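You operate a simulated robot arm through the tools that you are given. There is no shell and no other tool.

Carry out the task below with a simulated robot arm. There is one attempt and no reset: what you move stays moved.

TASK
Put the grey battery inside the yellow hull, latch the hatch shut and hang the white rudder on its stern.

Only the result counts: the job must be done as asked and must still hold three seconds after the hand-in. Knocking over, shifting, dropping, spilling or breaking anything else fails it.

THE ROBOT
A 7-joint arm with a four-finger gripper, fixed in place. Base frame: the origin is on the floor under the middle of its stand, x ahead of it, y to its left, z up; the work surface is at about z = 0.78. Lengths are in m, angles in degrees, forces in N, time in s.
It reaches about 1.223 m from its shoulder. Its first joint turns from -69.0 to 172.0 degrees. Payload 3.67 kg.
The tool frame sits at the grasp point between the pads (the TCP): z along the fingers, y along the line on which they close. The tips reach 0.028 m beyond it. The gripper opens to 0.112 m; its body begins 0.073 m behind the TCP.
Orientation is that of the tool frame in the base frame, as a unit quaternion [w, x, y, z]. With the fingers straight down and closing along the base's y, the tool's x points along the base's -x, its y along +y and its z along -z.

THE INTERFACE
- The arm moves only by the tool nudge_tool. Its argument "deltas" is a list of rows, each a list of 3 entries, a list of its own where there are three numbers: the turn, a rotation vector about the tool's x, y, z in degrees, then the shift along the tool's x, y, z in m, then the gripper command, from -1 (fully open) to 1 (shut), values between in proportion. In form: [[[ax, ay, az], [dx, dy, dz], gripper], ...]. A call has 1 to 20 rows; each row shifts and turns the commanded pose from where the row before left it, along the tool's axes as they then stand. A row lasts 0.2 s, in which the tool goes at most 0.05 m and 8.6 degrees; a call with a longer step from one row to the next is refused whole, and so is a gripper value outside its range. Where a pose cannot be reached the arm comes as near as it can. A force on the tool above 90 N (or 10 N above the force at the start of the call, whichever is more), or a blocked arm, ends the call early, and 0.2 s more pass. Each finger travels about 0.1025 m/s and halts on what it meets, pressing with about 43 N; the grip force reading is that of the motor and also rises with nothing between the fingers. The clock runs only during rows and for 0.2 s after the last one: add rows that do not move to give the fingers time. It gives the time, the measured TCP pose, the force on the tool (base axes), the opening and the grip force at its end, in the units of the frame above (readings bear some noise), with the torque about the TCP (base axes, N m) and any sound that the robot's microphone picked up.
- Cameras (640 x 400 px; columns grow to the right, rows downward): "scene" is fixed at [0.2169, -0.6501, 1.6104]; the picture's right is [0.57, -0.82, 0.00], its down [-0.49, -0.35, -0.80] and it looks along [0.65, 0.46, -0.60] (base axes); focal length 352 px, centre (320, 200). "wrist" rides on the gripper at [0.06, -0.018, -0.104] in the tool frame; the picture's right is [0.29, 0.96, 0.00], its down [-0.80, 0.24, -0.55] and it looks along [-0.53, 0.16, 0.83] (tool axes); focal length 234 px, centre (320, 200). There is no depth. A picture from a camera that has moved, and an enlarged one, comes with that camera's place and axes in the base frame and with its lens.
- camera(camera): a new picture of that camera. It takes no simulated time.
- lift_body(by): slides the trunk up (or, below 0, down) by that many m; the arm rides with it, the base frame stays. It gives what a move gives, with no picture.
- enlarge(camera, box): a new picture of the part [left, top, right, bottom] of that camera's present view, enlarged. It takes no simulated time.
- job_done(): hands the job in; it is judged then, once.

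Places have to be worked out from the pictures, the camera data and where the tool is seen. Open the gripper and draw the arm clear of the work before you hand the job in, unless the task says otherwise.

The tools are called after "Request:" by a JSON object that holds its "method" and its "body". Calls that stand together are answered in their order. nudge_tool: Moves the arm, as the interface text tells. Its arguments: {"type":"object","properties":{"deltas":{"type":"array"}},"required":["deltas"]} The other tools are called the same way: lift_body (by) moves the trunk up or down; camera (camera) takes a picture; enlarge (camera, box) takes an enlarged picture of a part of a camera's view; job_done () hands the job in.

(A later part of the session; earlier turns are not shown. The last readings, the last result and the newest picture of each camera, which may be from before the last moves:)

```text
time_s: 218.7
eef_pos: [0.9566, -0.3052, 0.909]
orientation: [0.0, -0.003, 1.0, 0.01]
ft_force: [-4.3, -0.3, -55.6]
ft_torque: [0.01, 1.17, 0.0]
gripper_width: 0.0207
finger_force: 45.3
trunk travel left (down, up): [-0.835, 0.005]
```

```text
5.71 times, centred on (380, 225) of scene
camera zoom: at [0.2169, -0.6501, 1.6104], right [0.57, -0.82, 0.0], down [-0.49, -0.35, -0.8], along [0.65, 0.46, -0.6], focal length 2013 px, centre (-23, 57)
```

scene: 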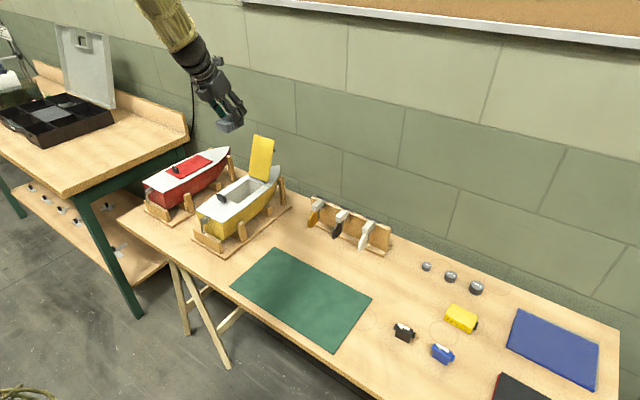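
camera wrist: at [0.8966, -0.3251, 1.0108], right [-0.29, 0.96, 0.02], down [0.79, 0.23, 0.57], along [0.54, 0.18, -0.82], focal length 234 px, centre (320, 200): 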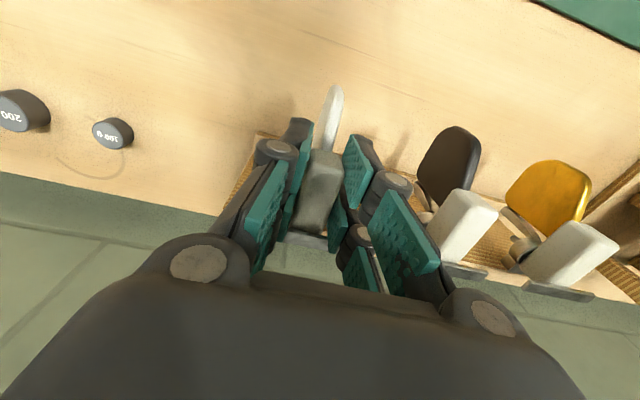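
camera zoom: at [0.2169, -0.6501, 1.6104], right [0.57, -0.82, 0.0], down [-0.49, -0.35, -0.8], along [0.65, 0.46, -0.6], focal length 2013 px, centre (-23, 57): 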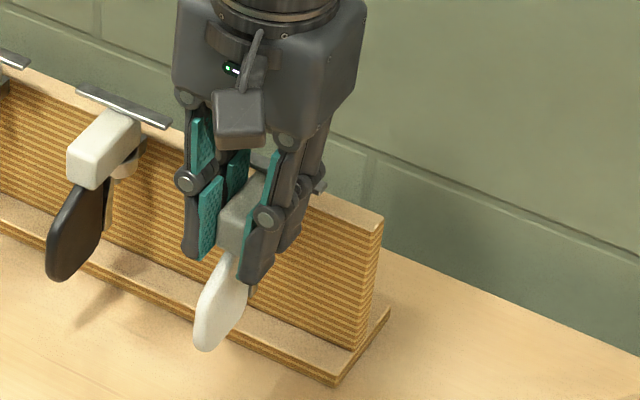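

The rudder is held down (55 N and no motion): the metal strip above its inner end is a keeper on the rack, not part of the rudder. I go back down at once and let go, to look more closely.

Request:
{"method": "nudge_tool", "body": {"deltas": [[[0, 0, 0], [0.0001, -0.0001, 0.005], 0.9], [[0, 0, 0], [0.0001, -0.0001, 0.0045], 0.9], [[0, 0, 0], [0, 0, 0], 0.9], [[0, 0, 0], [0, 0, 0], 0.6], [[0, 0, 0], [0, 0, 0], 0.3], [[0, 0, 0], [0, 0, 0], 0.2], [[0, 0, 0], [0, 0, 0], 0.2]]}}

Request:
{"method": "enlarge", "body": {"camera": "scene", "box": [355, 205, 405, 255]}}

Request:
{"method": "enlarge", "body": {"camera": "scene", "box": [325, 195, 365, 235]}}

```text
time_s: 220.3
eef_pos: [0.9569, -0.3043, 0.9099]
orientation: [0.006, -0.002, 1.0, 0.011]
ft_force: [1.2, 0.9, 0.5]
ft_torque: [0.02, 0.0, -0.02]
gripper_width: 0.0448
finger_force: 0.0
trunk travel left (down, up): [-0.835, 0.005]
```

```text
8.00 times, centred on (380, 230) of scene
camera zoom: at [0.2169, -0.6501, 1.6104], right [0.57, -0.82, 0.0], down [-0.49, -0.35, -0.8], along [0.65, 0.46, -0.6], focal length 2818 px, centre (-160, -40)
```

zoom: 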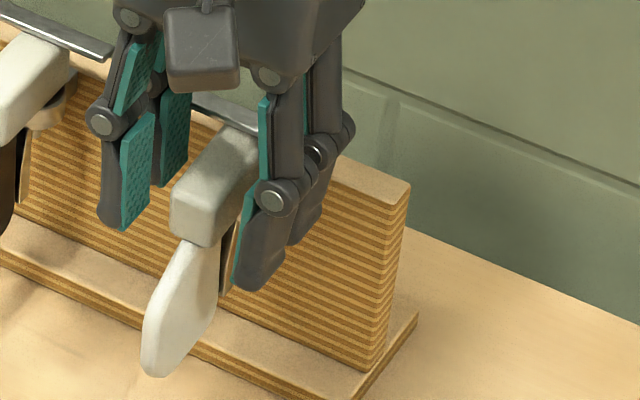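

```text
10.00 times, centred on (345, 215) of scene
camera zoom: at [0.2169, -0.6501, 1.6104], right [0.57, -0.82, 0.0], down [-0.49, -0.35, -0.8], along [0.65, 0.46, -0.6], focal length 3523 px, centre (70, 50)
```

zoom: 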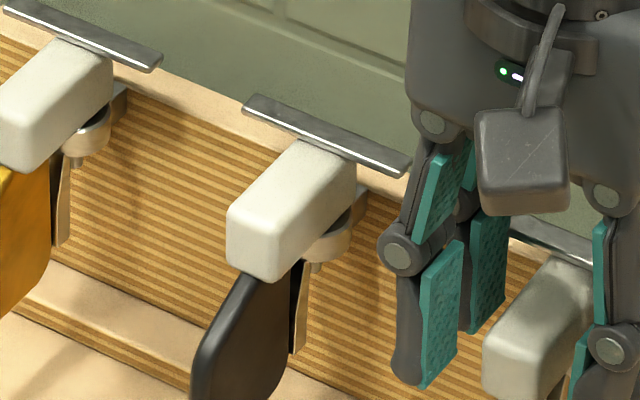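

The keeper strip overhangs the rudder's inner end, so the rudder must first be swung about its pin (blade toward −y, away from the others) before lifting. I raise the hand and close the fingers to use them as a pusher.

Request:
{"method": "nudge_tool", "body": {"deltas": [[[0, 0, 0], [0, 0, -0.02], 0.2], [[0, 0, 0], [0, 0, -0.04], 0.2], [[0, 0, 0], [0.01, 0.005, -0.03], 0.4], [[0, 0, 0], [0.02, 0.013, 0], 0.7], [[0, 0, 0], [0.02, 0.014, 0], 1.0], [[0, 0, 0], [0, 0, 0], 1.0], [[0, 0, 0], [0, 0, 0], 1.0], [[0, 0, 0], [0, 0, 0], 1.0]]}}

Request:
{"method": "camera", "body": {"camera": "wrist"}}

Request:
{"method": "enlarge", "body": {"camera": "scene", "box": [330, 180, 420, 260]}}

```text
time_s: 222.1
eef_pos: [0.9053, -0.2751, 0.9993]
orientation: [0.006, -0.001, 1.0, 0.01]
ft_force: [1.0, -0.3, 0.5]
ft_torque: [0.02, -0.03, 0.0]
gripper_width: 0.0002
finger_force: 35.6
trunk travel left (down, up): [-0.835, 0.005]
```

```text
taken
camera wrist: at [0.8447, -0.2945, 1.1015], right [-0.29, 0.96, 0.02], down [0.79, 0.23, 0.57], along [0.54, 0.18, -0.82], focal length 234 px, centre (320, 200)
```

wrist: 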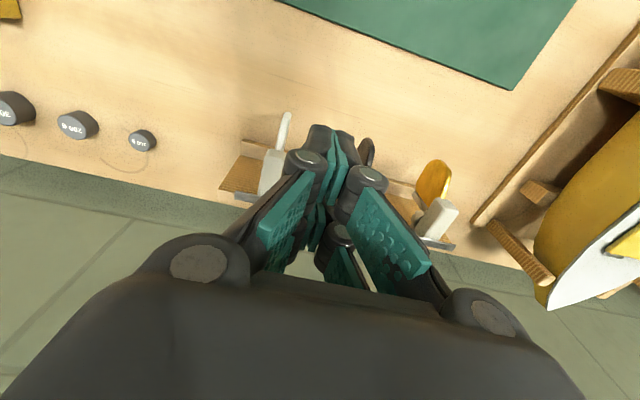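

```text
5.00 times, centred on (375, 220) of scene
camera zoom: at [0.2169, -0.6501, 1.6104], right [0.57, -0.82, 0.0], down [-0.49, -0.35, -0.8], along [0.65, 0.46, -0.6], focal length 1762 px, centre (45, 100)
```

zoom: 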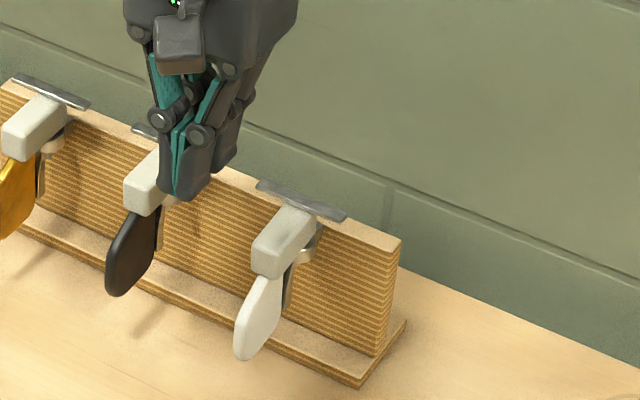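

Clear on both sides. I lower the closed fingers beside the white blade (its +y side), tips at z about 0.84.

Request:
{"method": "nudge_tool", "body": {"deltas": [[[0, 0, 0], [-0.0003, 0.0009, 0.0266], 1.0], [[0, 0, 0], [-0.0003, 0.0009, 0.0266], 1.0], [[0, 0, 0], [-0.0003, 0.0009, 0.0266], 1.0], [[0, 0, 0], [-0.0003, 0.0009, 0.0266], 1.0], [[0, 0, 0], [-0.0003, 0.0009, 0.0266], 1.0], [[0, 0, 0], [0, 0, 0], 1.0], [[0, 0, 0], [0, 0, 0], 1.0]]}}

Request:
{"method": "camera", "body": {"camera": "wrist"}}

Request:
{"method": "enlarge", "body": {"camera": "scene", "box": [330, 180, 420, 260]}}

```text
time_s: 223.7
eef_pos: [0.9088, -0.268, 0.8658]
orientation: [0.006, -0.002, 1.0, 0.011]
ft_force: [-0.3, 0.9, 0.0]
ft_torque: [0.01, -0.03, -0.02]
gripper_width: 0.0
finger_force: 35.5
trunk travel left (down, up): [-0.835, 0.005]
```

```text
taken
camera wrist: at [0.848, -0.2871, 0.9686], right [-0.29, 0.96, 0.02], down [0.79, 0.23, 0.57], along [0.54, 0.18, -0.82], focal length 234 px, centre (320, 200)
```

wrist: 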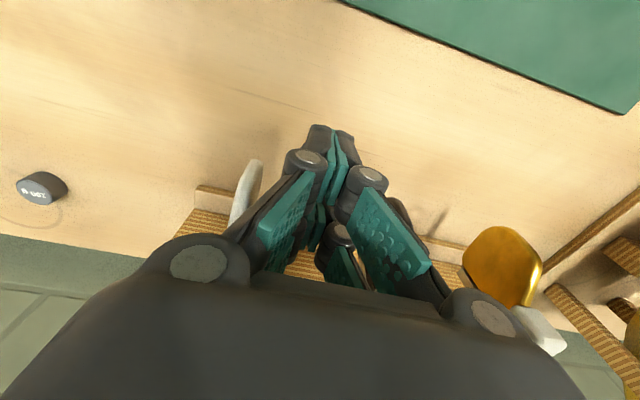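

```text
5.00 times, centred on (375, 220) of scene
camera zoom: at [0.2169, -0.6501, 1.6104], right [0.57, -0.82, 0.0], down [-0.49, -0.35, -0.8], along [0.65, 0.46, -0.6], focal length 1762 px, centre (45, 100)
```

zoom: 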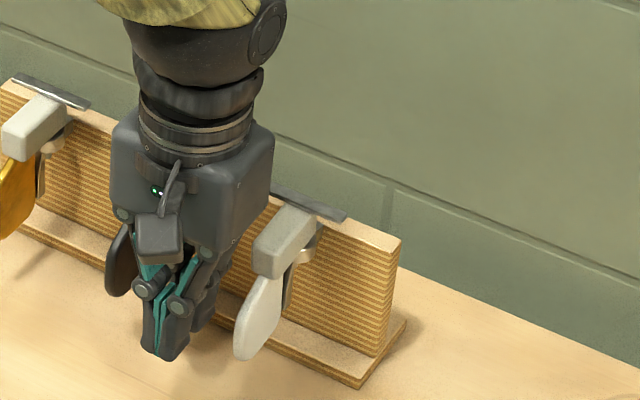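

The pusher is beside the blade. I push toward −y along the swing arc, first to about 40°.

Request:
{"method": "nudge_tool", "body": {"deltas": [[[0, 0, 0], [0, -0.0078, 0], 1.0], [[0, 0, 0], [0, -0.0077, 0], 1.0], [[0, 0, 0], [-0.0006, -0.0078, 0], 1.0], [[0, 0, 0], [-0.0007, -0.0078, 0], 1.0], [[0, 0, 0], [-0.0033, -0.0071, 0], 1.0], [[0, 0, 0], [-0.0033, -0.0071, 0], 1.0], [[0, 0, 0], [0, 0, 0], 1.0], [[0, 0, 0], [0, 0, 0], 1.0]]}}

Request:
{"method": "camera", "body": {"camera": "wrist"}}

Request:
{"method": "enlarge", "body": {"camera": "scene", "box": [330, 180, 420, 260]}}

```text
time_s: 225.5
eef_pos: [0.9171, -0.313, 0.8664]
orientation: [0.007, -0.002, 1.0, 0.01]
ft_force: [0.6, 0.7, 0.4]
ft_torque: [0.01, -0.02, -0.01]
gripper_width: 0.0001
finger_force: 35.7
trunk travel left (down, up): [-0.835, 0.005]
```

```text
taken
camera wrist: at [0.8564, -0.3324, 0.9679], right [-0.29, 0.96, 0.02], down [0.79, 0.23, 0.57], along [0.54, 0.18, -0.82], focal length 234 px, centre (320, 200)
```

wrist: 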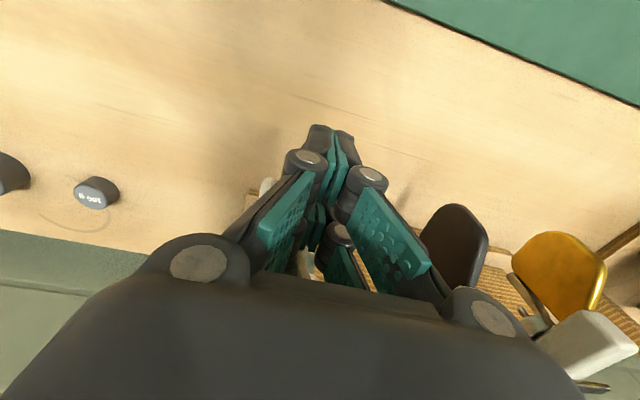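

```text
5.00 times, centred on (375, 220) of scene
camera zoom: at [0.2169, -0.6501, 1.6104], right [0.57, -0.82, 0.0], down [-0.49, -0.35, -0.8], along [0.65, 0.46, -0.6], focal length 1762 px, centre (45, 100)
```

zoom: 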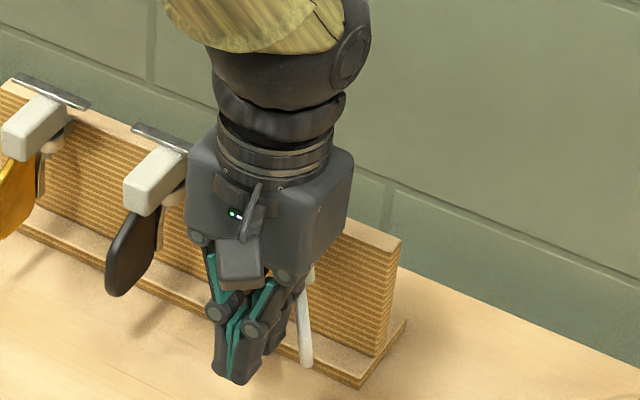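

It swings freely with no force. I continue the arc to about 90°.

Request:
{"method": "nudge_tool", "body": {"deltas": [[[0, 0, 0], [-0.0055, -0.0056, 0], 1.0], [[0, 0, 0], [-0.0056, -0.0056, 0], 1.0], [[0, 0, 0], [-0.0071, -0.0033, 0], 1.0], [[0, 0, 0], [-0.0072, -0.0033, 0], 1.0], [[0, 0, 0], [-0.0077, -0.0014, 0], 1.0], [[0, 0, 0], [0, 0, 0], 1.0], [[0, 0, 0], [0, 0, 0], 1.0]]}}

Request:
{"method": "camera", "body": {"camera": "wrist"}}

Request:
{"method": "enlarge", "body": {"camera": "scene", "box": [330, 180, 420, 260]}}

```text
time_s: 227.1
eef_pos: [0.9501, -0.333, 0.8655]
orientation: [0.006, -0.002, 1.0, 0.01]
ft_force: [-0.2, -0.4, -0.2]
ft_torque: [-0.03, 0.0, -0.05]
gripper_width: 0.0001
finger_force: 35.8
trunk travel left (down, up): [-0.835, 0.005]
```

```text
taken
camera wrist: at [0.8895, -0.3518, 0.9676], right [-0.29, 0.96, 0.02], down [0.79, 0.23, 0.57], along [0.54, 0.18, -0.82], focal length 234 px, centre (320, 200)
```

wrist: 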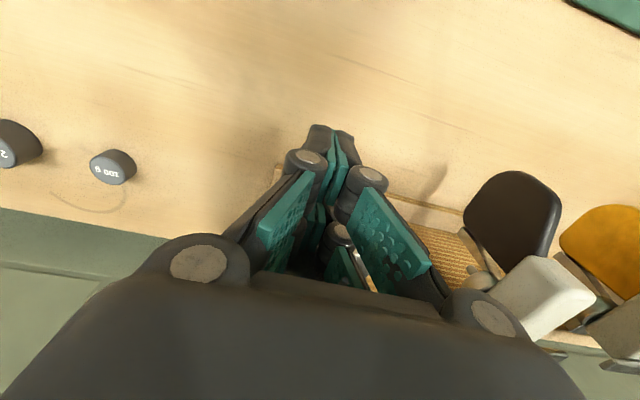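

```text
5.00 times, centred on (375, 220) of scene
camera zoom: at [0.2169, -0.6501, 1.6104], right [0.57, -0.82, 0.0], down [-0.49, -0.35, -0.8], along [0.65, 0.46, -0.6], focal length 1762 px, centre (45, 100)
```

zoom: 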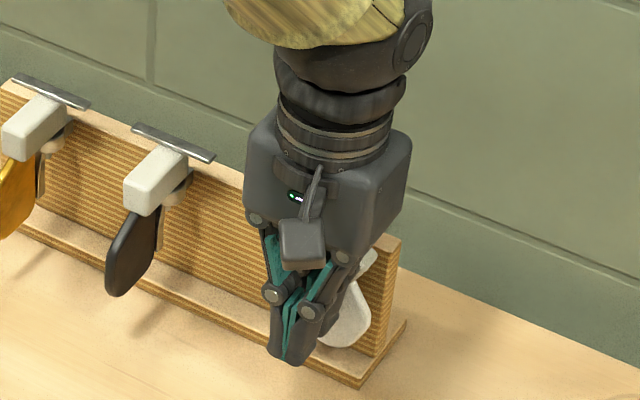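

The rudder is turned along the rack. I back off in −x and rise to look at it.

Request:
{"method": "nudge_tool", "body": {"deltas": [[[0, 0, 0], [0.015, 0, 0], 1.0], [[0, 0, 0], [0.03, 0, 0], 1.0], [[0, 0, 0], [0.03, 0, -0.02], 0.8], [[0, 0, 0], [0, 0, -0.045], 0.5], [[0, 0, 0], [0, 0, -0.045], 0.2], [[0, 0, 0], [0, 0, -0.04], 0.0], [[0, 0, 0], [0, 0, 0], 0.0], [[0, 0, 0], [0, 0, 0], 0.0]]}}

Request:
{"method": "camera", "body": {"camera": "wrist"}}

Request:
{"method": "enlarge", "body": {"camera": "scene", "box": [345, 195, 415, 265]}}

```text
time_s: 228.9
eef_pos: [0.8743, -0.336, 1.0156]
orientation: [0.006, -0.002, 1.0, 0.009]
ft_force: [-0.7, 0.0, -0.5]
ft_torque: [0.01, -0.01, -0.02]
gripper_width: 0.0563
finger_force: 0.2
trunk travel left (down, up): [-0.835, 0.005]
```

```text
taken
camera wrist: at [0.8126, -0.3556, 1.118], right [-0.29, 0.96, 0.02], down [0.79, 0.23, 0.57], along [0.54, 0.18, -0.82], focal length 234 px, centre (320, 200)
```

wrist: 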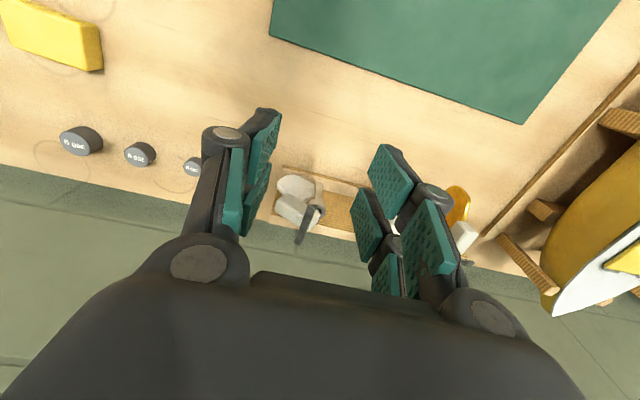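

```text
5.71 times, centred on (380, 230) of scene
camera zoom: at [0.2169, -0.6501, 1.6104], right [0.57, -0.82, 0.0], down [-0.49, -0.35, -0.8], along [0.65, 0.46, -0.6], focal length 2013 px, centre (-23, 29)
```

zoom: 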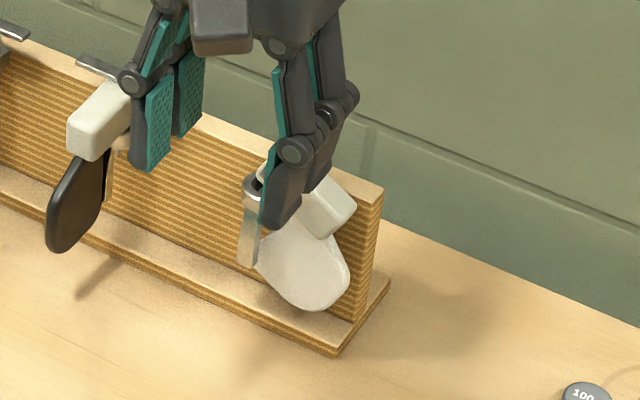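

Interesting: the metal strip turned with the rudder, so it is the rudder's own T-bar. I enlarge to see the details around the ring.

Request:
{"method": "enlarge", "body": {"camera": "wrist", "box": [260, 150, 370, 260]}}

Request:
{"method": "enlarge", "body": {"camera": "scene", "box": [360, 210, 410, 260]}}

```text
3.64 times, centred on (315, 205) of wrist
camera zoom: at [0.8126, -0.3556, 1.118], right [-0.29, 0.96, 0.02], down [0.79, 0.23, 0.57], along [0.54, 0.18, -0.82], focal length 852 px, centre (338, 182)
```

zoom: 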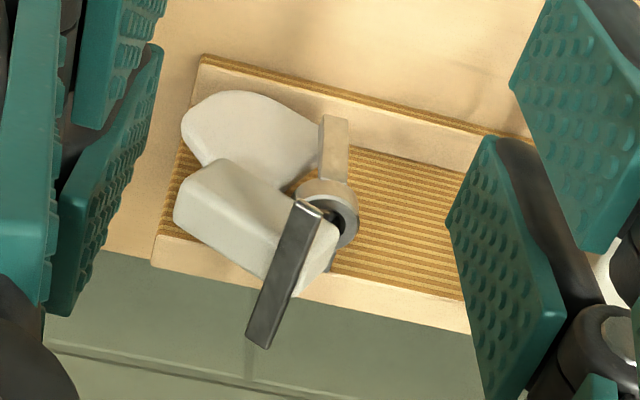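

```text
8.00 times, centred on (385, 235) of scene
camera zoom: at [0.2169, -0.6501, 1.6104], right [0.57, -0.82, 0.0], down [-0.49, -0.35, -0.8], along [0.65, 0.46, -0.6], focal length 2818 px, centre (-200, -80)
```

zoom: 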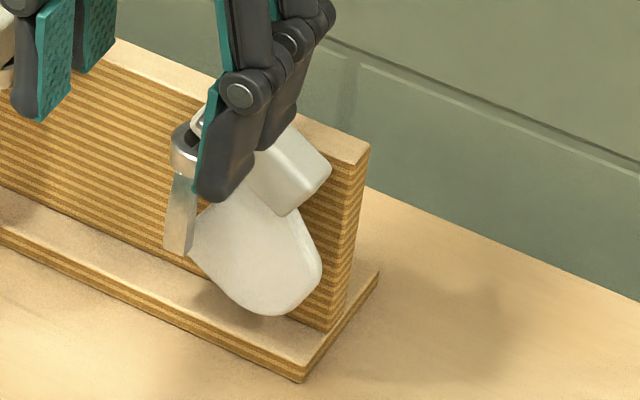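

The block and the strip turned by different amounts, so I need an unobstructed look. I move the hand aside (toward −x) and zoom with the scene camera.

Request:
{"method": "nudge_tool", "body": {"deltas": [[[0, 0, 0], [0.04, 0, -0.02], 0.0], [[0, 0, 0], [0.045, 0.01, -0.01], 0.0], [[0, 0, 0], [0.045, 0.01, 0], 0.0], [[0, 0, 0], [0, 0, 0], 0.0], [[0, 0, 0], [0, 0, 0], 0.0]]}}

Request:
{"method": "enlarge", "body": {"camera": "scene", "box": [360, 205, 400, 245]}}

Request:
{"method": "enlarge", "body": {"camera": "scene", "box": [350, 200, 410, 260]}}

Request:
{"method": "camera", "body": {"camera": "wrist"}}

```text
time_s: 230.1
eef_pos: [0.7428, -0.3165, 1.0445]
orientation: [0.006, -0.002, 1.0, 0.01]
ft_force: [-0.6, 0.4, 0.3]
ft_torque: [0.02, 0.0, 0.01]
gripper_width: 0.0561
finger_force: 0.0
trunk travel left (down, up): [-0.835, 0.005]
```

```text
10.00 times, centred on (380, 225) of scene
camera zoom: at [0.2169, -0.6501, 1.6104], right [0.57, -0.82, 0.0], down [-0.49, -0.35, -0.8], along [0.65, 0.46, -0.6], focal length 3523 px, centre (-280, -50)
```

zoom: 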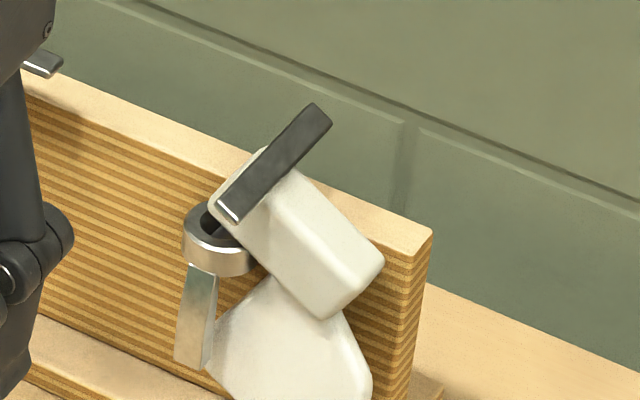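

```text
6.67 times, centred on (380, 230) of scene
camera zoom: at [0.2169, -0.6501, 1.6104], right [0.57, -0.82, 0.0], down [-0.49, -0.35, -0.8], along [0.65, 0.46, -0.6], focal length 2349 px, centre (-80, 0)
```

zoom: 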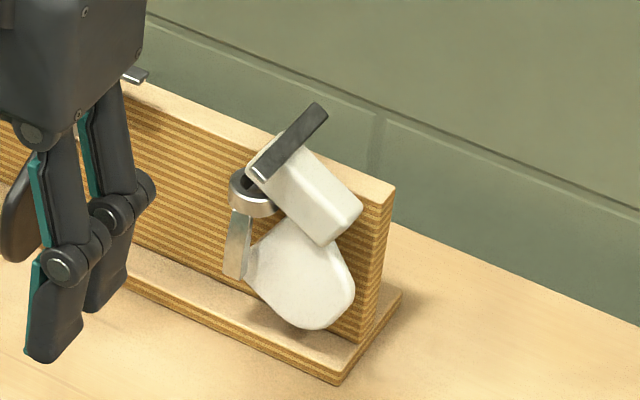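

```text
taken
camera wrist: at [0.6817, -0.3363, 1.1461], right [-0.29, 0.96, 0.02], down [0.79, 0.23, 0.57], along [0.54, 0.18, -0.82], focal length 234 px, centre (320, 200)
```

wrist: 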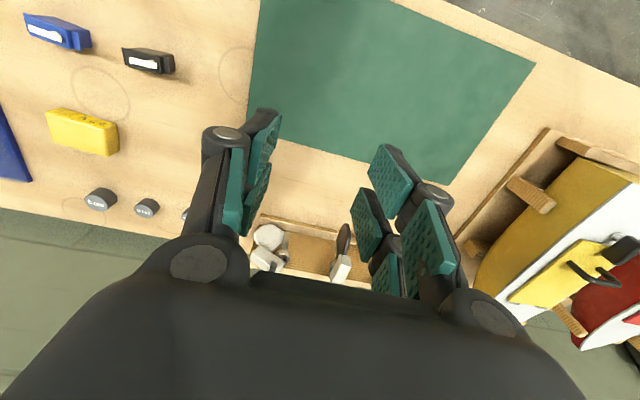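

The strip turned 90° while the block turned only ~65°, so it may be a separate turn-handle on top of the pin. I zoom hard on the ring and pin undersides to learn whether the pin has a locking tab.

Request:
{"method": "enlarge", "body": {"camera": "scene", "box": [366, 214, 390, 238]}}

Request:
{"method": "enlarge", "body": {"camera": "scene", "box": [306, 198, 330, 222]}}

Request:
{"method": "enlarge", "body": {"camera": "scene", "box": [190, 205, 220, 240]}}

```text
16.00 times, centred on (378, 226) of scene
camera zoom: at [0.2169, -0.6501, 1.6104], right [0.57, -0.82, 0.0], down [-0.49, -0.35, -0.8], along [0.65, 0.46, -0.6], focal length 5637 px, centre (-608, -216)
```

zoom: 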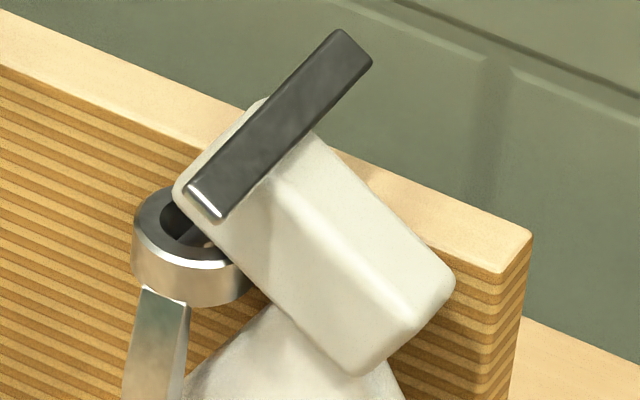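

```text
16.00 times, centred on (318, 210) of scene
camera zoom: at [0.2169, -0.6501, 1.6104], right [0.57, -0.82, 0.0], down [-0.49, -0.35, -0.8], along [0.65, 0.46, -0.6], focal length 5637 px, centre (352, 40)
```

zoom: 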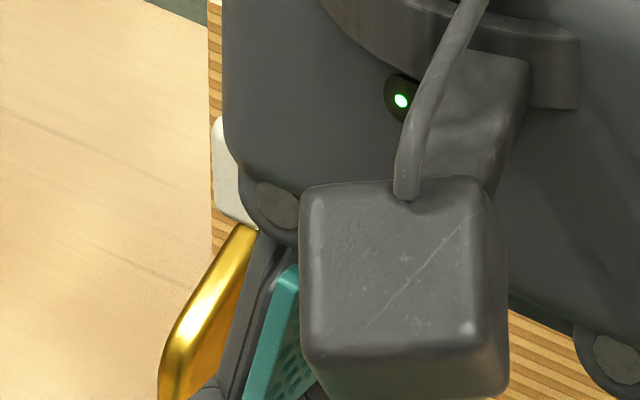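

```text
11.43 times, centred on (205, 222) of scene
camera zoom: at [0.2169, -0.6501, 1.6104], right [0.57, -0.82, 0.0], down [-0.49, -0.35, -0.8], along [0.65, 0.46, -0.6], focal length 4026 px, centre (1634, -57)
```

zoom: 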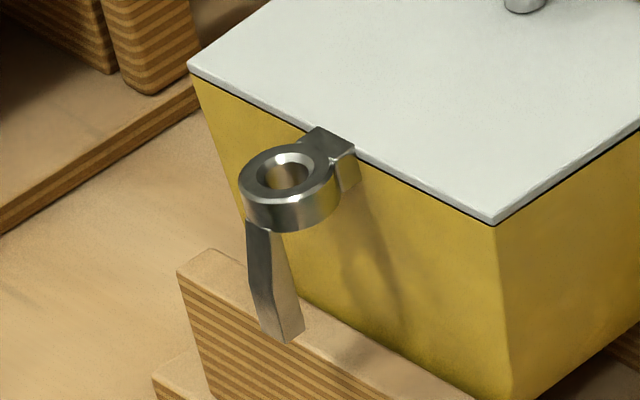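

The rudder is tilted now: without the strap supporting its blade it leans (loose pin in the ring), and my first lift probably jammed because I pulled 3 cm off the pin axis. I turn the hand (yaw 93°, lean 28°) to look straight down on it before deciding how to take it.

Request:
{"method": "nudge_tool", "body": {"deltas": [[[0, 0, -8], [0, 0, -0.02], 0.0], [[0, 0, -8], [0, 0, -0.02], 0.0], [[0, 0, -8], [0, 0, 0], 0.0], [[0, 0, -8], [0, 0, 0], 0.0], [[0, 0, -8], [0, 0, 0], 0.0], [[0, 0, -8], [0, 0, 0], 0.0], [[0, 0, -8], [0, 0, 0], 0.0], [[0, 0, -8], [0, 0, 0], 0.0], [[0, 0, -8], [0, 0, 0], 0.0], [[0, 0, -8], [0, 0, 0], 0.0], [[0, 0, -8], [0, 0, 0], 0.0], [[0, 0, -5], [0, 0, 0], 0.0], [[0, 7, 0], [0, 0, 0], 0.0], [[0, 7, 0], [0, 0, 0], 0.0], [[0, 7, 0], [0, 0, 0], 0.0], [[0, 7, 0], [0, 0, 0], 0.0], [[0, 0, 0], [0, 0, 0], 0.0], [[0, 0, 0], [0, 0, 0], 0.0]]}}

Request:
{"method": "camera", "body": {"camera": "wrist"}}

```text
time_s: 233.9
eef_pos: [0.7418, -0.3152, 1.0837]
orientation: [0.155, 0.706, -0.669, 0.174]
ft_force: [-0.1, 0.5, -0.5]
ft_torque: [-0.02, 0.02, 0.0]
gripper_width: 0.0557
finger_force: 0.1
trunk travel left (down, up): [-0.835, 0.005]
```

```text
taken
camera wrist: at [0.7596, -0.3207, 1.2029], right [-0.94, -0.31, 0.12], down [-0.3, 0.95, 0.13], along [-0.15, 0.09, -0.98], focal length 234 px, centre (320, 200)
```

wrist: 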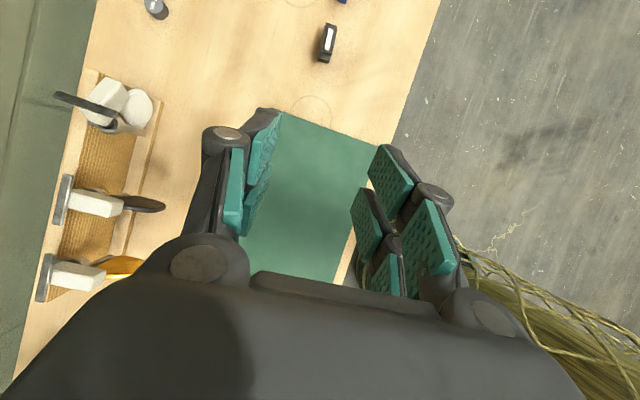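

The top-down view shows all three rudders; I enlarge it.

Request:
{"method": "enlarge", "body": {"camera": "wrist", "box": [40, 60, 180, 150]}}

Request:
{"method": "enlarge", "body": {"camera": "wrist", "box": [40, 160, 190, 310]}}

```text
4.44 times, centred on (110, 105) of wrist
camera zoom: at [0.7596, -0.3207, 1.2029], right [-0.94, -0.31, 0.12], down [-0.3, 0.95, 0.13], along [-0.15, 0.09, -0.98], focal length 1041 px, centre (1253, 622)
```

zoom: 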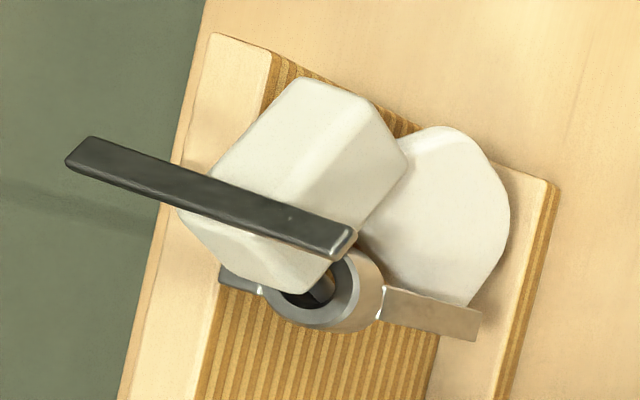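

```text
2.67 times, centred on (115, 235) of wrist
camera zoom: at [0.7596, -0.3207, 1.2029], right [-0.94, -0.31, 0.12], down [-0.3, 0.95, 0.13], along [-0.15, 0.09, -0.98], focal length 624 px, centre (867, 107)
```

zoom: 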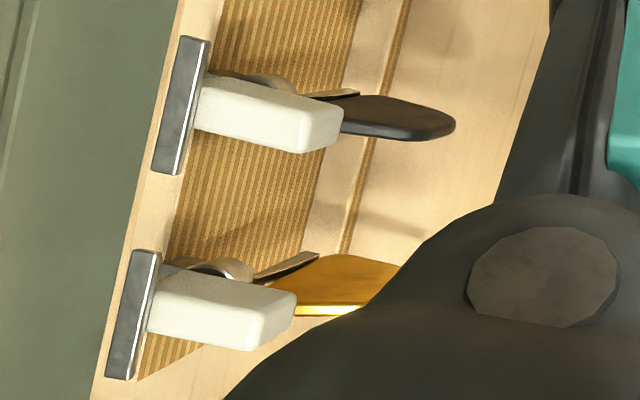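

From the two views I can place it: the T-bar is level and lies along x, the head points to −y and dips about 20° at its front, because only the strap keeps it upright when pointing aft. I'll straddle the T-bar and turn it back aft. First I test whether a vertical hand at yaw 93° can reach above the pin (0.99, −0.303).

Request:
{"method": "nudge_tool", "body": {"deltas": [[[0, -7, 0], [0, 0, 0], 0.3], [[0, -7, 0], [0, 0, 0], 0.46], [[0, -7, 0], [0, 0, 0], 0.46], [[0, -7, 0], [0, 0, 0], 0.46], [[0, 0, 0], [0, -0.04, 0], 0.46], [[0, 0, 0], [0, -0.04, 0], 0.46], [[0, 0, 0], [0, -0.04, 0], 0.46], [[0, 0, 0], [0, -0.04, 0], 0.46], [[0, 0, 0], [0, -0.04, 0], 0.46], [[0, 0, 0], [0, -0.04, 0.02], 0.46], [[0, 0, 0], [0, 0, 0], 0.46], [[0, 0, 0], [0, 0, 0], 0.46], [[0, 0, 0], [0, 0, 0], 0.46]]}}

Request:
{"method": "camera", "body": {"camera": "wrist"}}

```text
time_s: 236.7
eef_pos: [0.9832, -0.3043, 1.0669]
orientation: [-0.011, 0.727, -0.687, -0.003]
ft_force: [0.3, 0.3, -0.3]
ft_torque: [-0.01, 0.03, 0.01]
gripper_width: 0.0302
finger_force: 0.0
trunk travel left (down, up): [-0.835, 0.005]
```

```text
taken
camera wrist: at [1.0029, -0.3644, 1.1693], right [-0.94, -0.34, -0.02], down [-0.29, 0.77, 0.57], along [-0.18, 0.54, -0.82], focal length 234 px, centre (320, 200)
```

wrist: 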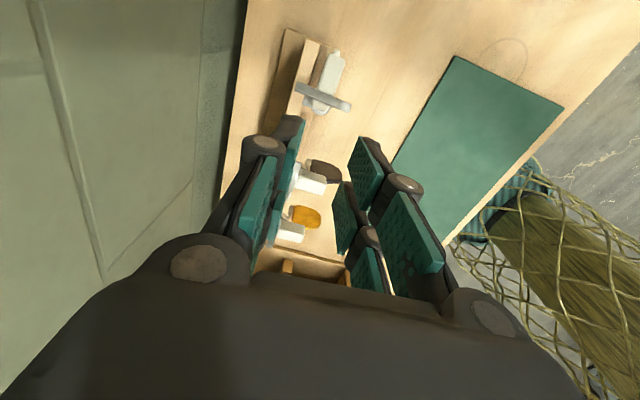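

Reachable and tracking. This view looks at the rudder from its −y side; I enlarge it.

Request:
{"method": "enlarge", "body": {"camera": "wrist", "box": [260, 20, 390, 140]}}

Request:
{"method": "enlarge", "body": {"camera": "scene", "box": [355, 200, 405, 250]}}

```text
3.33 times, centred on (325, 80) of wrist
camera zoom: at [1.0029, -0.3644, 1.1693], right [-0.94, -0.34, -0.02], down [-0.29, 0.77, 0.57], along [-0.18, 0.54, -0.82], focal length 781 px, centre (303, 600)
```

zoom: 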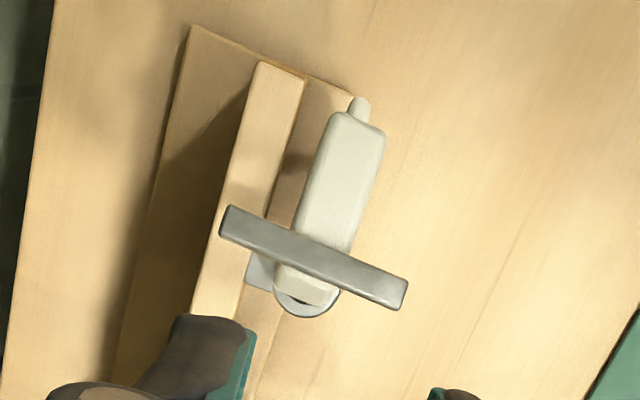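

```text
8.00 times, centred on (380, 225) of scene
camera zoom: at [0.2169, -0.6501, 1.6104], right [0.57, -0.82, 0.0], down [-0.49, -0.35, -0.8], along [0.65, 0.46, -0.6], focal length 2818 px, centre (-160, 0)
```

zoom: 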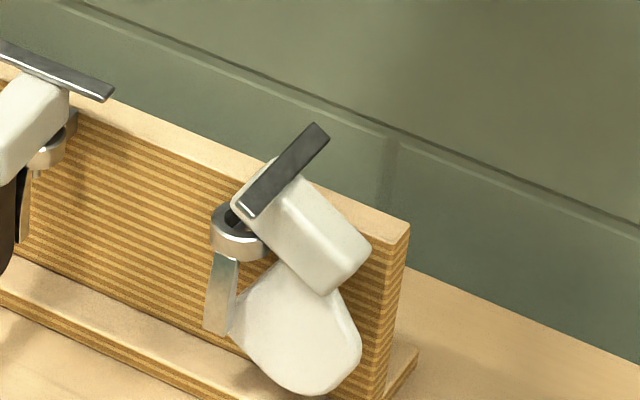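

Now everything is visible: head along −y, T-bar across it over the ring. I'll take the rudder by the two ends of the T-bar (closing along x), right over the pin. I open to 70 mm, align and descend partway.

Request:
{"method": "nudge_tool", "body": {"deltas": [[[0, 0, 0], [0.0082, -0.0007, 0], 0.1], [[0, 0, 0], [0.0082, -0.0007, 0.02], -0.25], [[0, 0, 0], [0, 0, 0.03], -0.25], [[0, 0, 0], [0, 0, 0.03], -0.25], [[0, 0, 0], [0, 0, 0.02], -0.25], [[0, 0, 0], [0, 0, 0], -0.25], [[0, 0, 0], [0, 0, 0], -0.25], [[0, 0, 0], [0, 0, 0], -0.25]]}}

Request:
{"method": "enlarge", "body": {"camera": "wrist", "box": [220, 40, 420, 240]}}

Request:
{"method": "enlarge", "body": {"camera": "scene", "box": [345, 180, 415, 250]}}

```text
time_s: 238.5
eef_pos: [0.9851, -0.3179, 0.9671]
orientation: [-0.011, 0.727, -0.686, -0.002]
ft_force: [-0.4, 0.1, -0.1]
ft_torque: [0.03, 0.0, -0.05]
gripper_width: 0.0701
finger_force: 0.1
trunk travel left (down, up): [-0.835, 0.005]
```

```text
2.00 times, centred on (320, 140) of wrist
camera zoom: at [1.0056, -0.3783, 1.0687], right [-0.94, -0.34, -0.02], down [-0.29, 0.77, 0.57], along [-0.18, 0.54, -0.82], focal length 468 px, centre (320, 320)
```

zoom: 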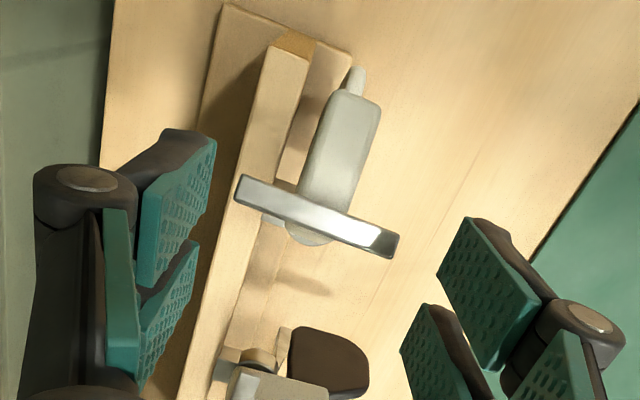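

```text
5.71 times, centred on (380, 215) of scene
camera zoom: at [0.2169, -0.6501, 1.6104], right [0.57, -0.82, 0.0], down [-0.49, -0.35, -0.8], along [0.65, 0.46, -0.6], focal length 2013 px, centre (-23, 114)
```

zoom: 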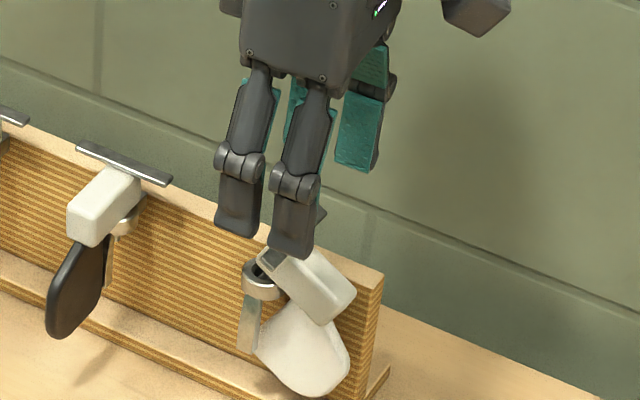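

T-bar centre at (0.986, −0.316), along x. I square the yaw by 3° and descend so the pads flank its ends, tips just above the plank top.

Request:
{"method": "nudge_tool", "body": {"deltas": [[[0, 0, 3.3], [-0.0006, -0.0009, 0.01], -0.25], [[0, 0, 0], [0, 0, 0.015], -0.25], [[0, 0, 0], [0, 0, 0.0155], -0.25], [[0, 0, 0], [0, 0, 0], -0.25], [[0, 0, 0], [0, 0, 0], -0.25], [[0, 0, 0], [0, 0, 0], -0.25]]}}

Request:
{"method": "enlarge", "body": {"camera": "wrist", "box": [180, 60, 440, 280]}}

Request:
{"method": "enlarge", "body": {"camera": "scene", "box": [345, 190, 415, 260]}}

```text
time_s: 239.9
eef_pos: [0.9874, -0.3166, 0.9262]
orientation: [0.012, -0.707, 0.707, 0.003]
ft_force: [0.1, 0.0, -0.6]
ft_torque: [-0.04, 0.01, -0.01]
gripper_width: 0.0699
finger_force: 0.0
trunk travel left (down, up): [-0.835, 0.005]
```

```text
1.82 times, centred on (310, 170) of wrist
camera zoom: at [1.0041, -0.3779, 1.028], right [-0.96, -0.29, -0.02], down [-0.25, 0.79, 0.57], along [-0.15, 0.55, -0.82], focal length 426 px, centre (338, 254)
```

zoom: 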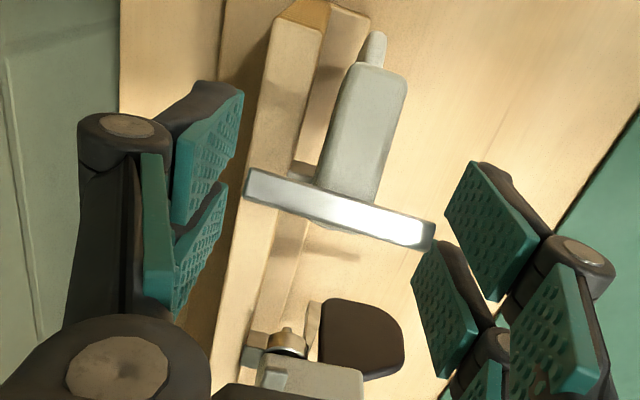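

```text
5.71 times, centred on (380, 225) of scene
camera zoom: at [0.2169, -0.6501, 1.6104], right [0.57, -0.82, 0.0], down [-0.49, -0.35, -0.8], along [0.65, 0.46, -0.6], focal length 2013 px, centre (-23, 57)
```

zoom: 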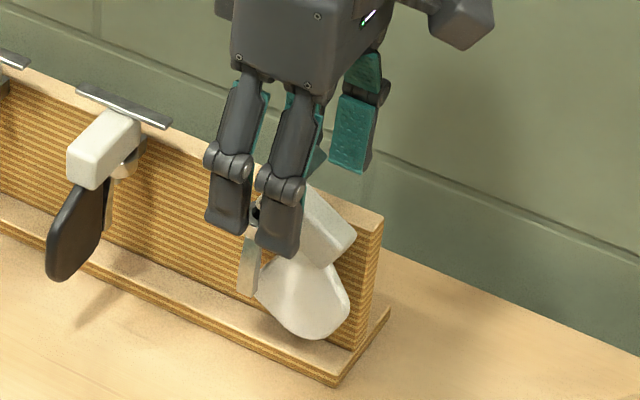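

The T-bar would fall into the slot between the finger pairs, so I shift 16 mm in +y to bring one pair's pads squarely onto its ends, then close.

Request:
{"method": "nudge_tool", "body": {"deltas": [[[0, 0, 0], [-0.0083, 0.0008, 0], -0.25], [[0, 0, 0], [-0.0082, 0.0008, 0], -0.25], [[0, 0, 0], [0, 0, 0], -0.25], [[0, 0, 0], [0, 0, 0], -0.18], [[0, 0, 0], [0, 0, 0], -0.12], [[0, 0, 0], [0, 0, 0], -0.06], [[0, 0, 0], [0, 0, 0], 0.05], [[0, 0, 0], [0, 0, 0], 0.05]]}}

Request:
{"method": "enlarge", "body": {"camera": "wrist", "box": [180, 60, 440, 280]}}

Request:
{"method": "enlarge", "body": {"camera": "scene", "box": [345, 190, 415, 260]}}

```text
time_s: 241.7
eef_pos: [0.9865, -0.3005, 0.9263]
orientation: [0.012, -0.706, 0.708, 0.003]
ft_force: [0.8, -0.2, -0.1]
ft_torque: [0.03, 0.0, -0.01]
gripper_width: 0.0533
finger_force: 0.1
trunk travel left (down, up): [-0.835, 0.005]
```

```text
1.82 times, centred on (310, 170) of wrist
camera zoom: at [1.0026, -0.3613, 1.0281], right [-0.96, -0.29, -0.02], down [-0.25, 0.79, 0.57], along [-0.15, 0.55, -0.82], focal length 426 px, centre (338, 254)
```

zoom: 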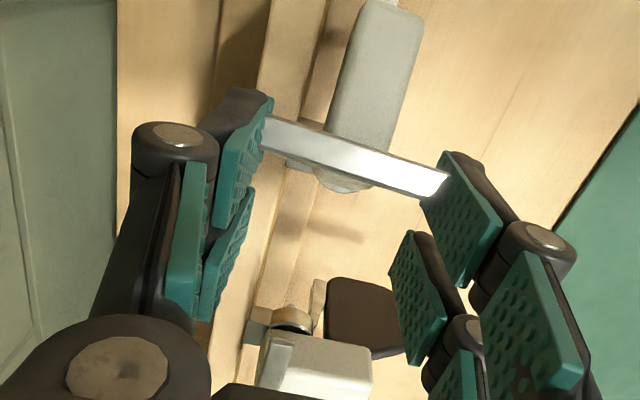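

```text
5.71 times, centred on (380, 225) of scene
camera zoom: at [0.2169, -0.6501, 1.6104], right [0.57, -0.82, 0.0], down [-0.49, -0.35, -0.8], along [0.65, 0.46, -0.6], focal length 2013 px, centre (-23, 57)
```

zoom: 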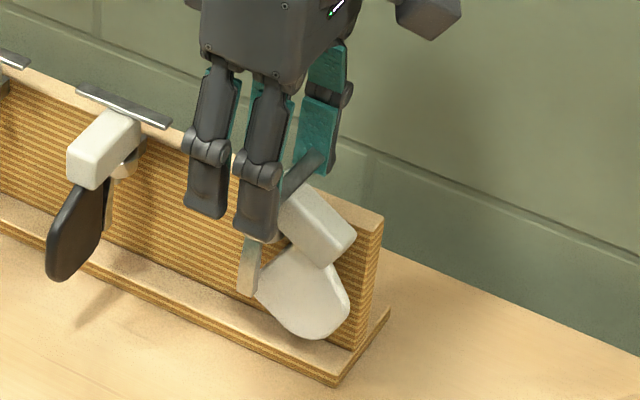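

No contact yet at 53 mm, so the T-bar is a little shorter than estimated; I close further in small steps.

Request:
{"method": "nudge_tool", "body": {"deltas": [[[0, 0, 0], [0, 0, 0], 0.08], [[0, 0, 0], [0, 0, 0], 0.11], [[0, 0, 0], [0, 0, 0], 0.14], [[0, 0, 0], [0, 0, 0], 0.18], [[0, 0, 0], [0, 0, 0], 0.18]]}}

Request:
{"method": "enlarge", "body": {"camera": "wrist", "box": [180, 60, 440, 280]}}

```text
time_s: 242.9
eef_pos: [0.9858, -0.2996, 0.9258]
orientation: [0.012, -0.706, 0.708, 0.003]
ft_force: [0.4, -0.2, 1.2]
ft_torque: [0.01, -0.04, 0.01]
gripper_width: 0.0459
finger_force: 0.0
trunk travel left (down, up): [-0.835, 0.005]
```

```text
1.82 times, centred on (310, 170) of wrist
camera zoom: at [1.0026, -0.3613, 1.0282], right [-0.96, -0.29, -0.02], down [-0.25, 0.79, 0.57], along [-0.15, 0.55, -0.82], focal length 426 px, centre (338, 254)
```

zoom: 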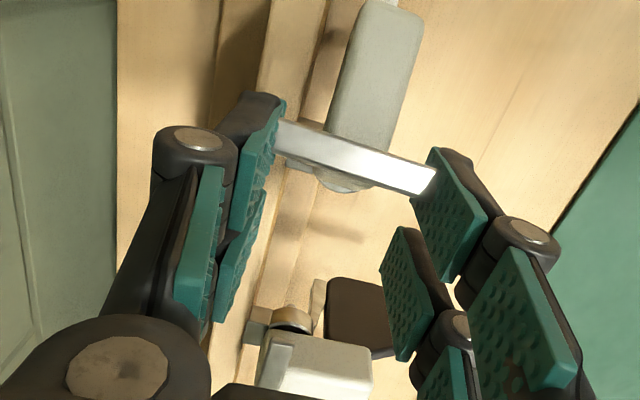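

The pads pass above the bar: with the fingers spread, their tips sit several mm higher than nominal. I reopen, go 8 mm lower, and close again.

Request:
{"method": "nudge_tool", "body": {"deltas": [[[0, 0, 0], [0, 0, 0], -0.1], [[0, 0, 0], [0, 0, 0], -0.2], [[0, 0, 0], [0, 0, 0.004], -0.2], [[0, 0, 0], [0, 0, 0.004], -0.2], [[0, 0, 0], [0, 0, 0], -0.2], [[0, 0, 0], [0, 0, 0], -0.1], [[0, 0, 0], [0, 0, 0], -0.03], [[0, 0, 0], [0, 0, 0], 0.02], [[0, 0, 0], [0, 0, 0], 0.08], [[0, 0, 0], [0, 0, 0], 0.08]]}}

Request:
{"method": "enlarge", "body": {"camera": "wrist", "box": [180, 60, 440, 280]}}

Request:
{"method": "enlarge", "body": {"camera": "scene", "box": [345, 190, 415, 260]}}

```text
time_s: 245.1
eef_pos: [0.9851, -0.2988, 0.9181]
orientation: [0.012, -0.707, 0.707, 0.003]
ft_force: [-0.5, -0.2, 0.5]
ft_torque: [0.02, 0.0, 0.0]
gripper_width: 0.0516
finger_force: 0.0
trunk travel left (down, up): [-0.835, 0.005]
```

```text
1.82 times, centred on (310, 170) of wrist
camera zoom: at [1.0027, -0.361, 1.0201], right [-0.96, -0.29, -0.02], down [-0.25, 0.79, 0.57], along [-0.15, 0.55, -0.82], focal length 426 px, centre (338, 254)
```

zoom: 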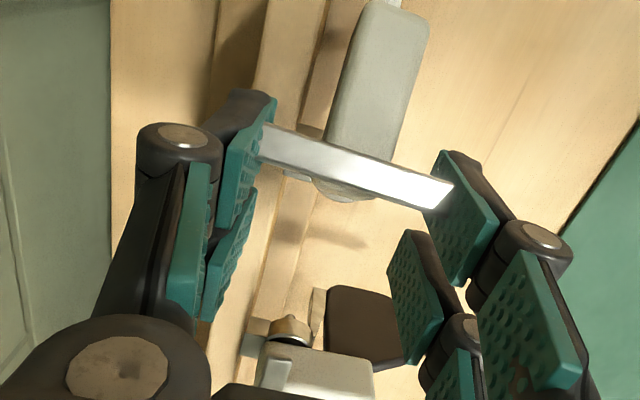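

```text
5.71 times, centred on (380, 225) of scene
camera zoom: at [0.2169, -0.6501, 1.6104], right [0.57, -0.82, 0.0], down [-0.49, -0.35, -0.8], along [0.65, 0.46, -0.6], focal length 2013 px, centre (-23, 57)
```

zoom: 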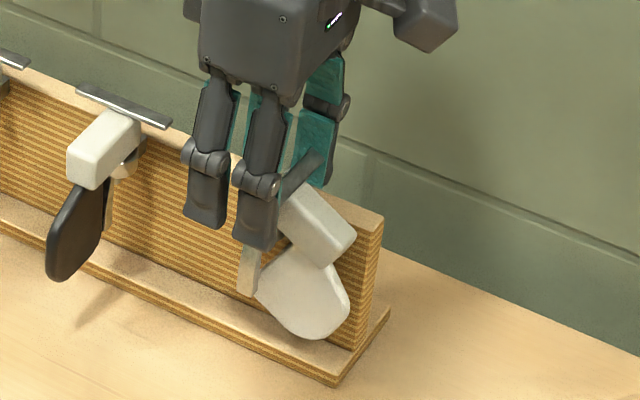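

The pads are slightly splayed, so contact comes at a smaller reading. I continue closing in small steps until the force rises.

Request:
{"method": "nudge_tool", "body": {"deltas": [[[0, 0, 0], [0, 0, 0], 0.11], [[0, 0, 0], [0, 0, 0], 0.14], [[0, 0, 0], [0, 0, 0], 0.17], [[0, 0, 0], [0, 0, 0], 0.2], [[0, 0, 0], [0, 0, 0], 0.2]]}}

Request:
{"method": "enlarge", "body": {"camera": "wrist", "box": [180, 60, 440, 280]}}

Request:
{"method": "enlarge", "body": {"camera": "scene", "box": [345, 190, 415, 260]}}

```text
time_s: 246.3
eef_pos: [0.9864, -0.3004, 0.9171]
orientation: [0.012, -0.707, 0.708, 0.003]
ft_force: [0.1, 0.3, 0.7]
ft_torque: [0.01, -0.01, 0.01]
gripper_width: 0.0449
finger_force: 0.1
trunk travel left (down, up): [-0.835, 0.005]
```

```text
1.82 times, centred on (310, 170) of wrist
camera zoom: at [1.0027, -0.3611, 1.0201], right [-0.96, -0.29, -0.02], down [-0.25, 0.79, 0.57], along [-0.15, 0.55, -0.82], focal length 426 px, centre (338, 254)
```

zoom: 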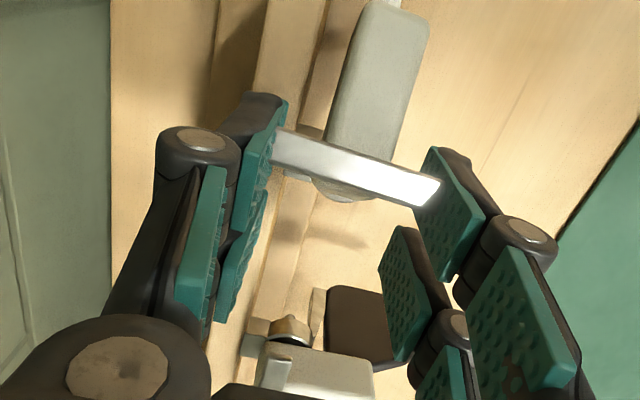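

```text
5.71 times, centred on (380, 225) of scene
camera zoom: at [0.2169, -0.6501, 1.6104], right [0.57, -0.82, 0.0], down [-0.49, -0.35, -0.8], along [0.65, 0.46, -0.6], focal length 2013 px, centre (-23, 57)
```

zoom: 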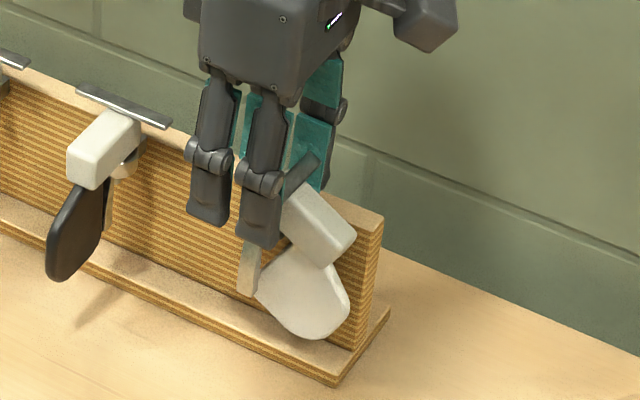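

The pads pass straight through the T-bar ends without contact force, so that bar offers nothing to grip; the white block does. I'll instead take the block lengthwise (its end faces, closing along y at yaw 180°), which also levels it. I open, rise and turn.

Request:
{"method": "nudge_tool", "body": {"deltas": [[[0, 0, 0], [0, 0, 0], 0.0], [[0, 0, 0], [0, 0, 0], -0.25], [[0, 0, 0], [0, 0, -0.03], -0.25], [[0, 0, 0], [0, 0, -0.045], -0.25], [[0, 0, 0], [0, 0.01, -0.045], -0.25], [[0, 0, -8], [0, 0, 0], -0.35], [[0, 0, -8], [0, 0, 0], -0.35], [[0, 0, -8], [0, 0, 0], -0.35], [[0, 0, -8], [0, 0, 0], -0.35], [[0, 0, -8], [0, 0, 0], -0.35], [[0, 0, -8], [0, 0, 0], -0.35], [[0, 0, -8], [0, 0, 0], -0.35], [[0, 0, -8], [0, 0, 0], -0.35], [[0, 0, -8], [0, 0, 0], -0.35], [[0, 0, -8], [0, 0, 0], -0.35], [[0, 0, -8], [0, 0, 0], -0.35], [[0, 0, -2], [0, 0, 0], -0.35], [[0, 0, 0], [0, 0, 0], -0.35], [[0, 0, 0], [0, 0, 0], -0.35]]}}

Request:
{"method": "camera", "body": {"camera": "wrist"}}

Request:
{"method": "enlarge", "body": {"camera": "scene", "box": [340, 170, 420, 250]}}

```text
time_s: 250.3
eef_pos: [0.9743, -0.3015, 1.0384]
orientation: [-0.009, 1.0, 0.0, 0.007]
ft_force: [0.1, -0.6, -0.3]
ft_torque: [-0.01, 0.0, -0.01]
gripper_width: 0.0757
finger_force: 0.0
trunk travel left (down, up): [-0.835, 0.005]
```

```text
taken
camera wrist: at [1.0332, -0.2851, 1.1423], right [0.29, -0.96, -0.02], down [-0.8, -0.25, 0.54], along [-0.52, -0.14, -0.84], focal length 234 px, centre (320, 200)
```

wrist: 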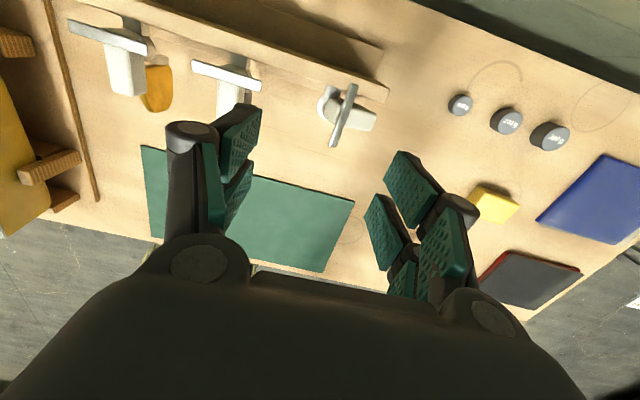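

```text
5.00 times, centred on (380, 210) of scene
camera zoom: at [0.2169, -0.6501, 1.6104], right [0.57, -0.82, 0.0], down [-0.49, -0.35, -0.8], along [0.65, 0.46, -0.6], focal length 1762 px, centre (20, 150)
```

zoom: 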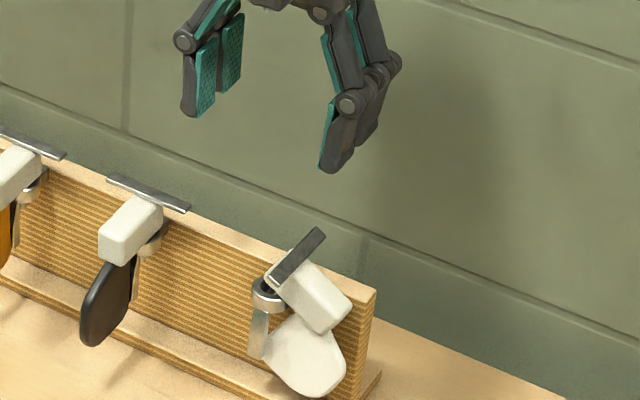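

Yaw 180° is reachable here. I enlarge this new viewpoint of the rudder.

Request:
{"method": "enlarge", "body": {"camera": "wrist", "box": [290, 60, 410, 170]}}

```text
3.64 times, centred on (350, 115) of wrist
camera zoom: at [1.0332, -0.2851, 1.1423], right [0.29, -0.96, -0.02], down [-0.8, -0.25, 0.54], along [-0.52, -0.14, -0.84], focal length 852 px, centre (211, 509)
```

zoom: 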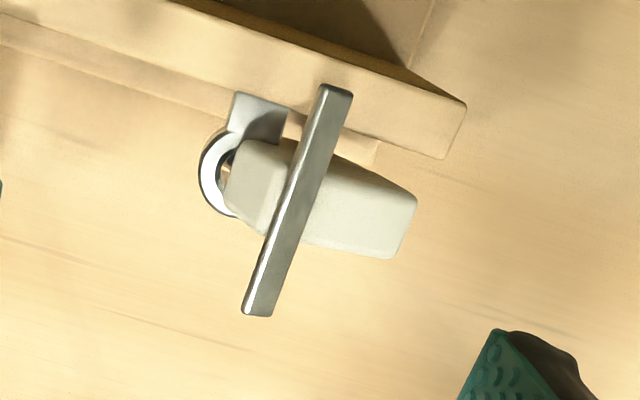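

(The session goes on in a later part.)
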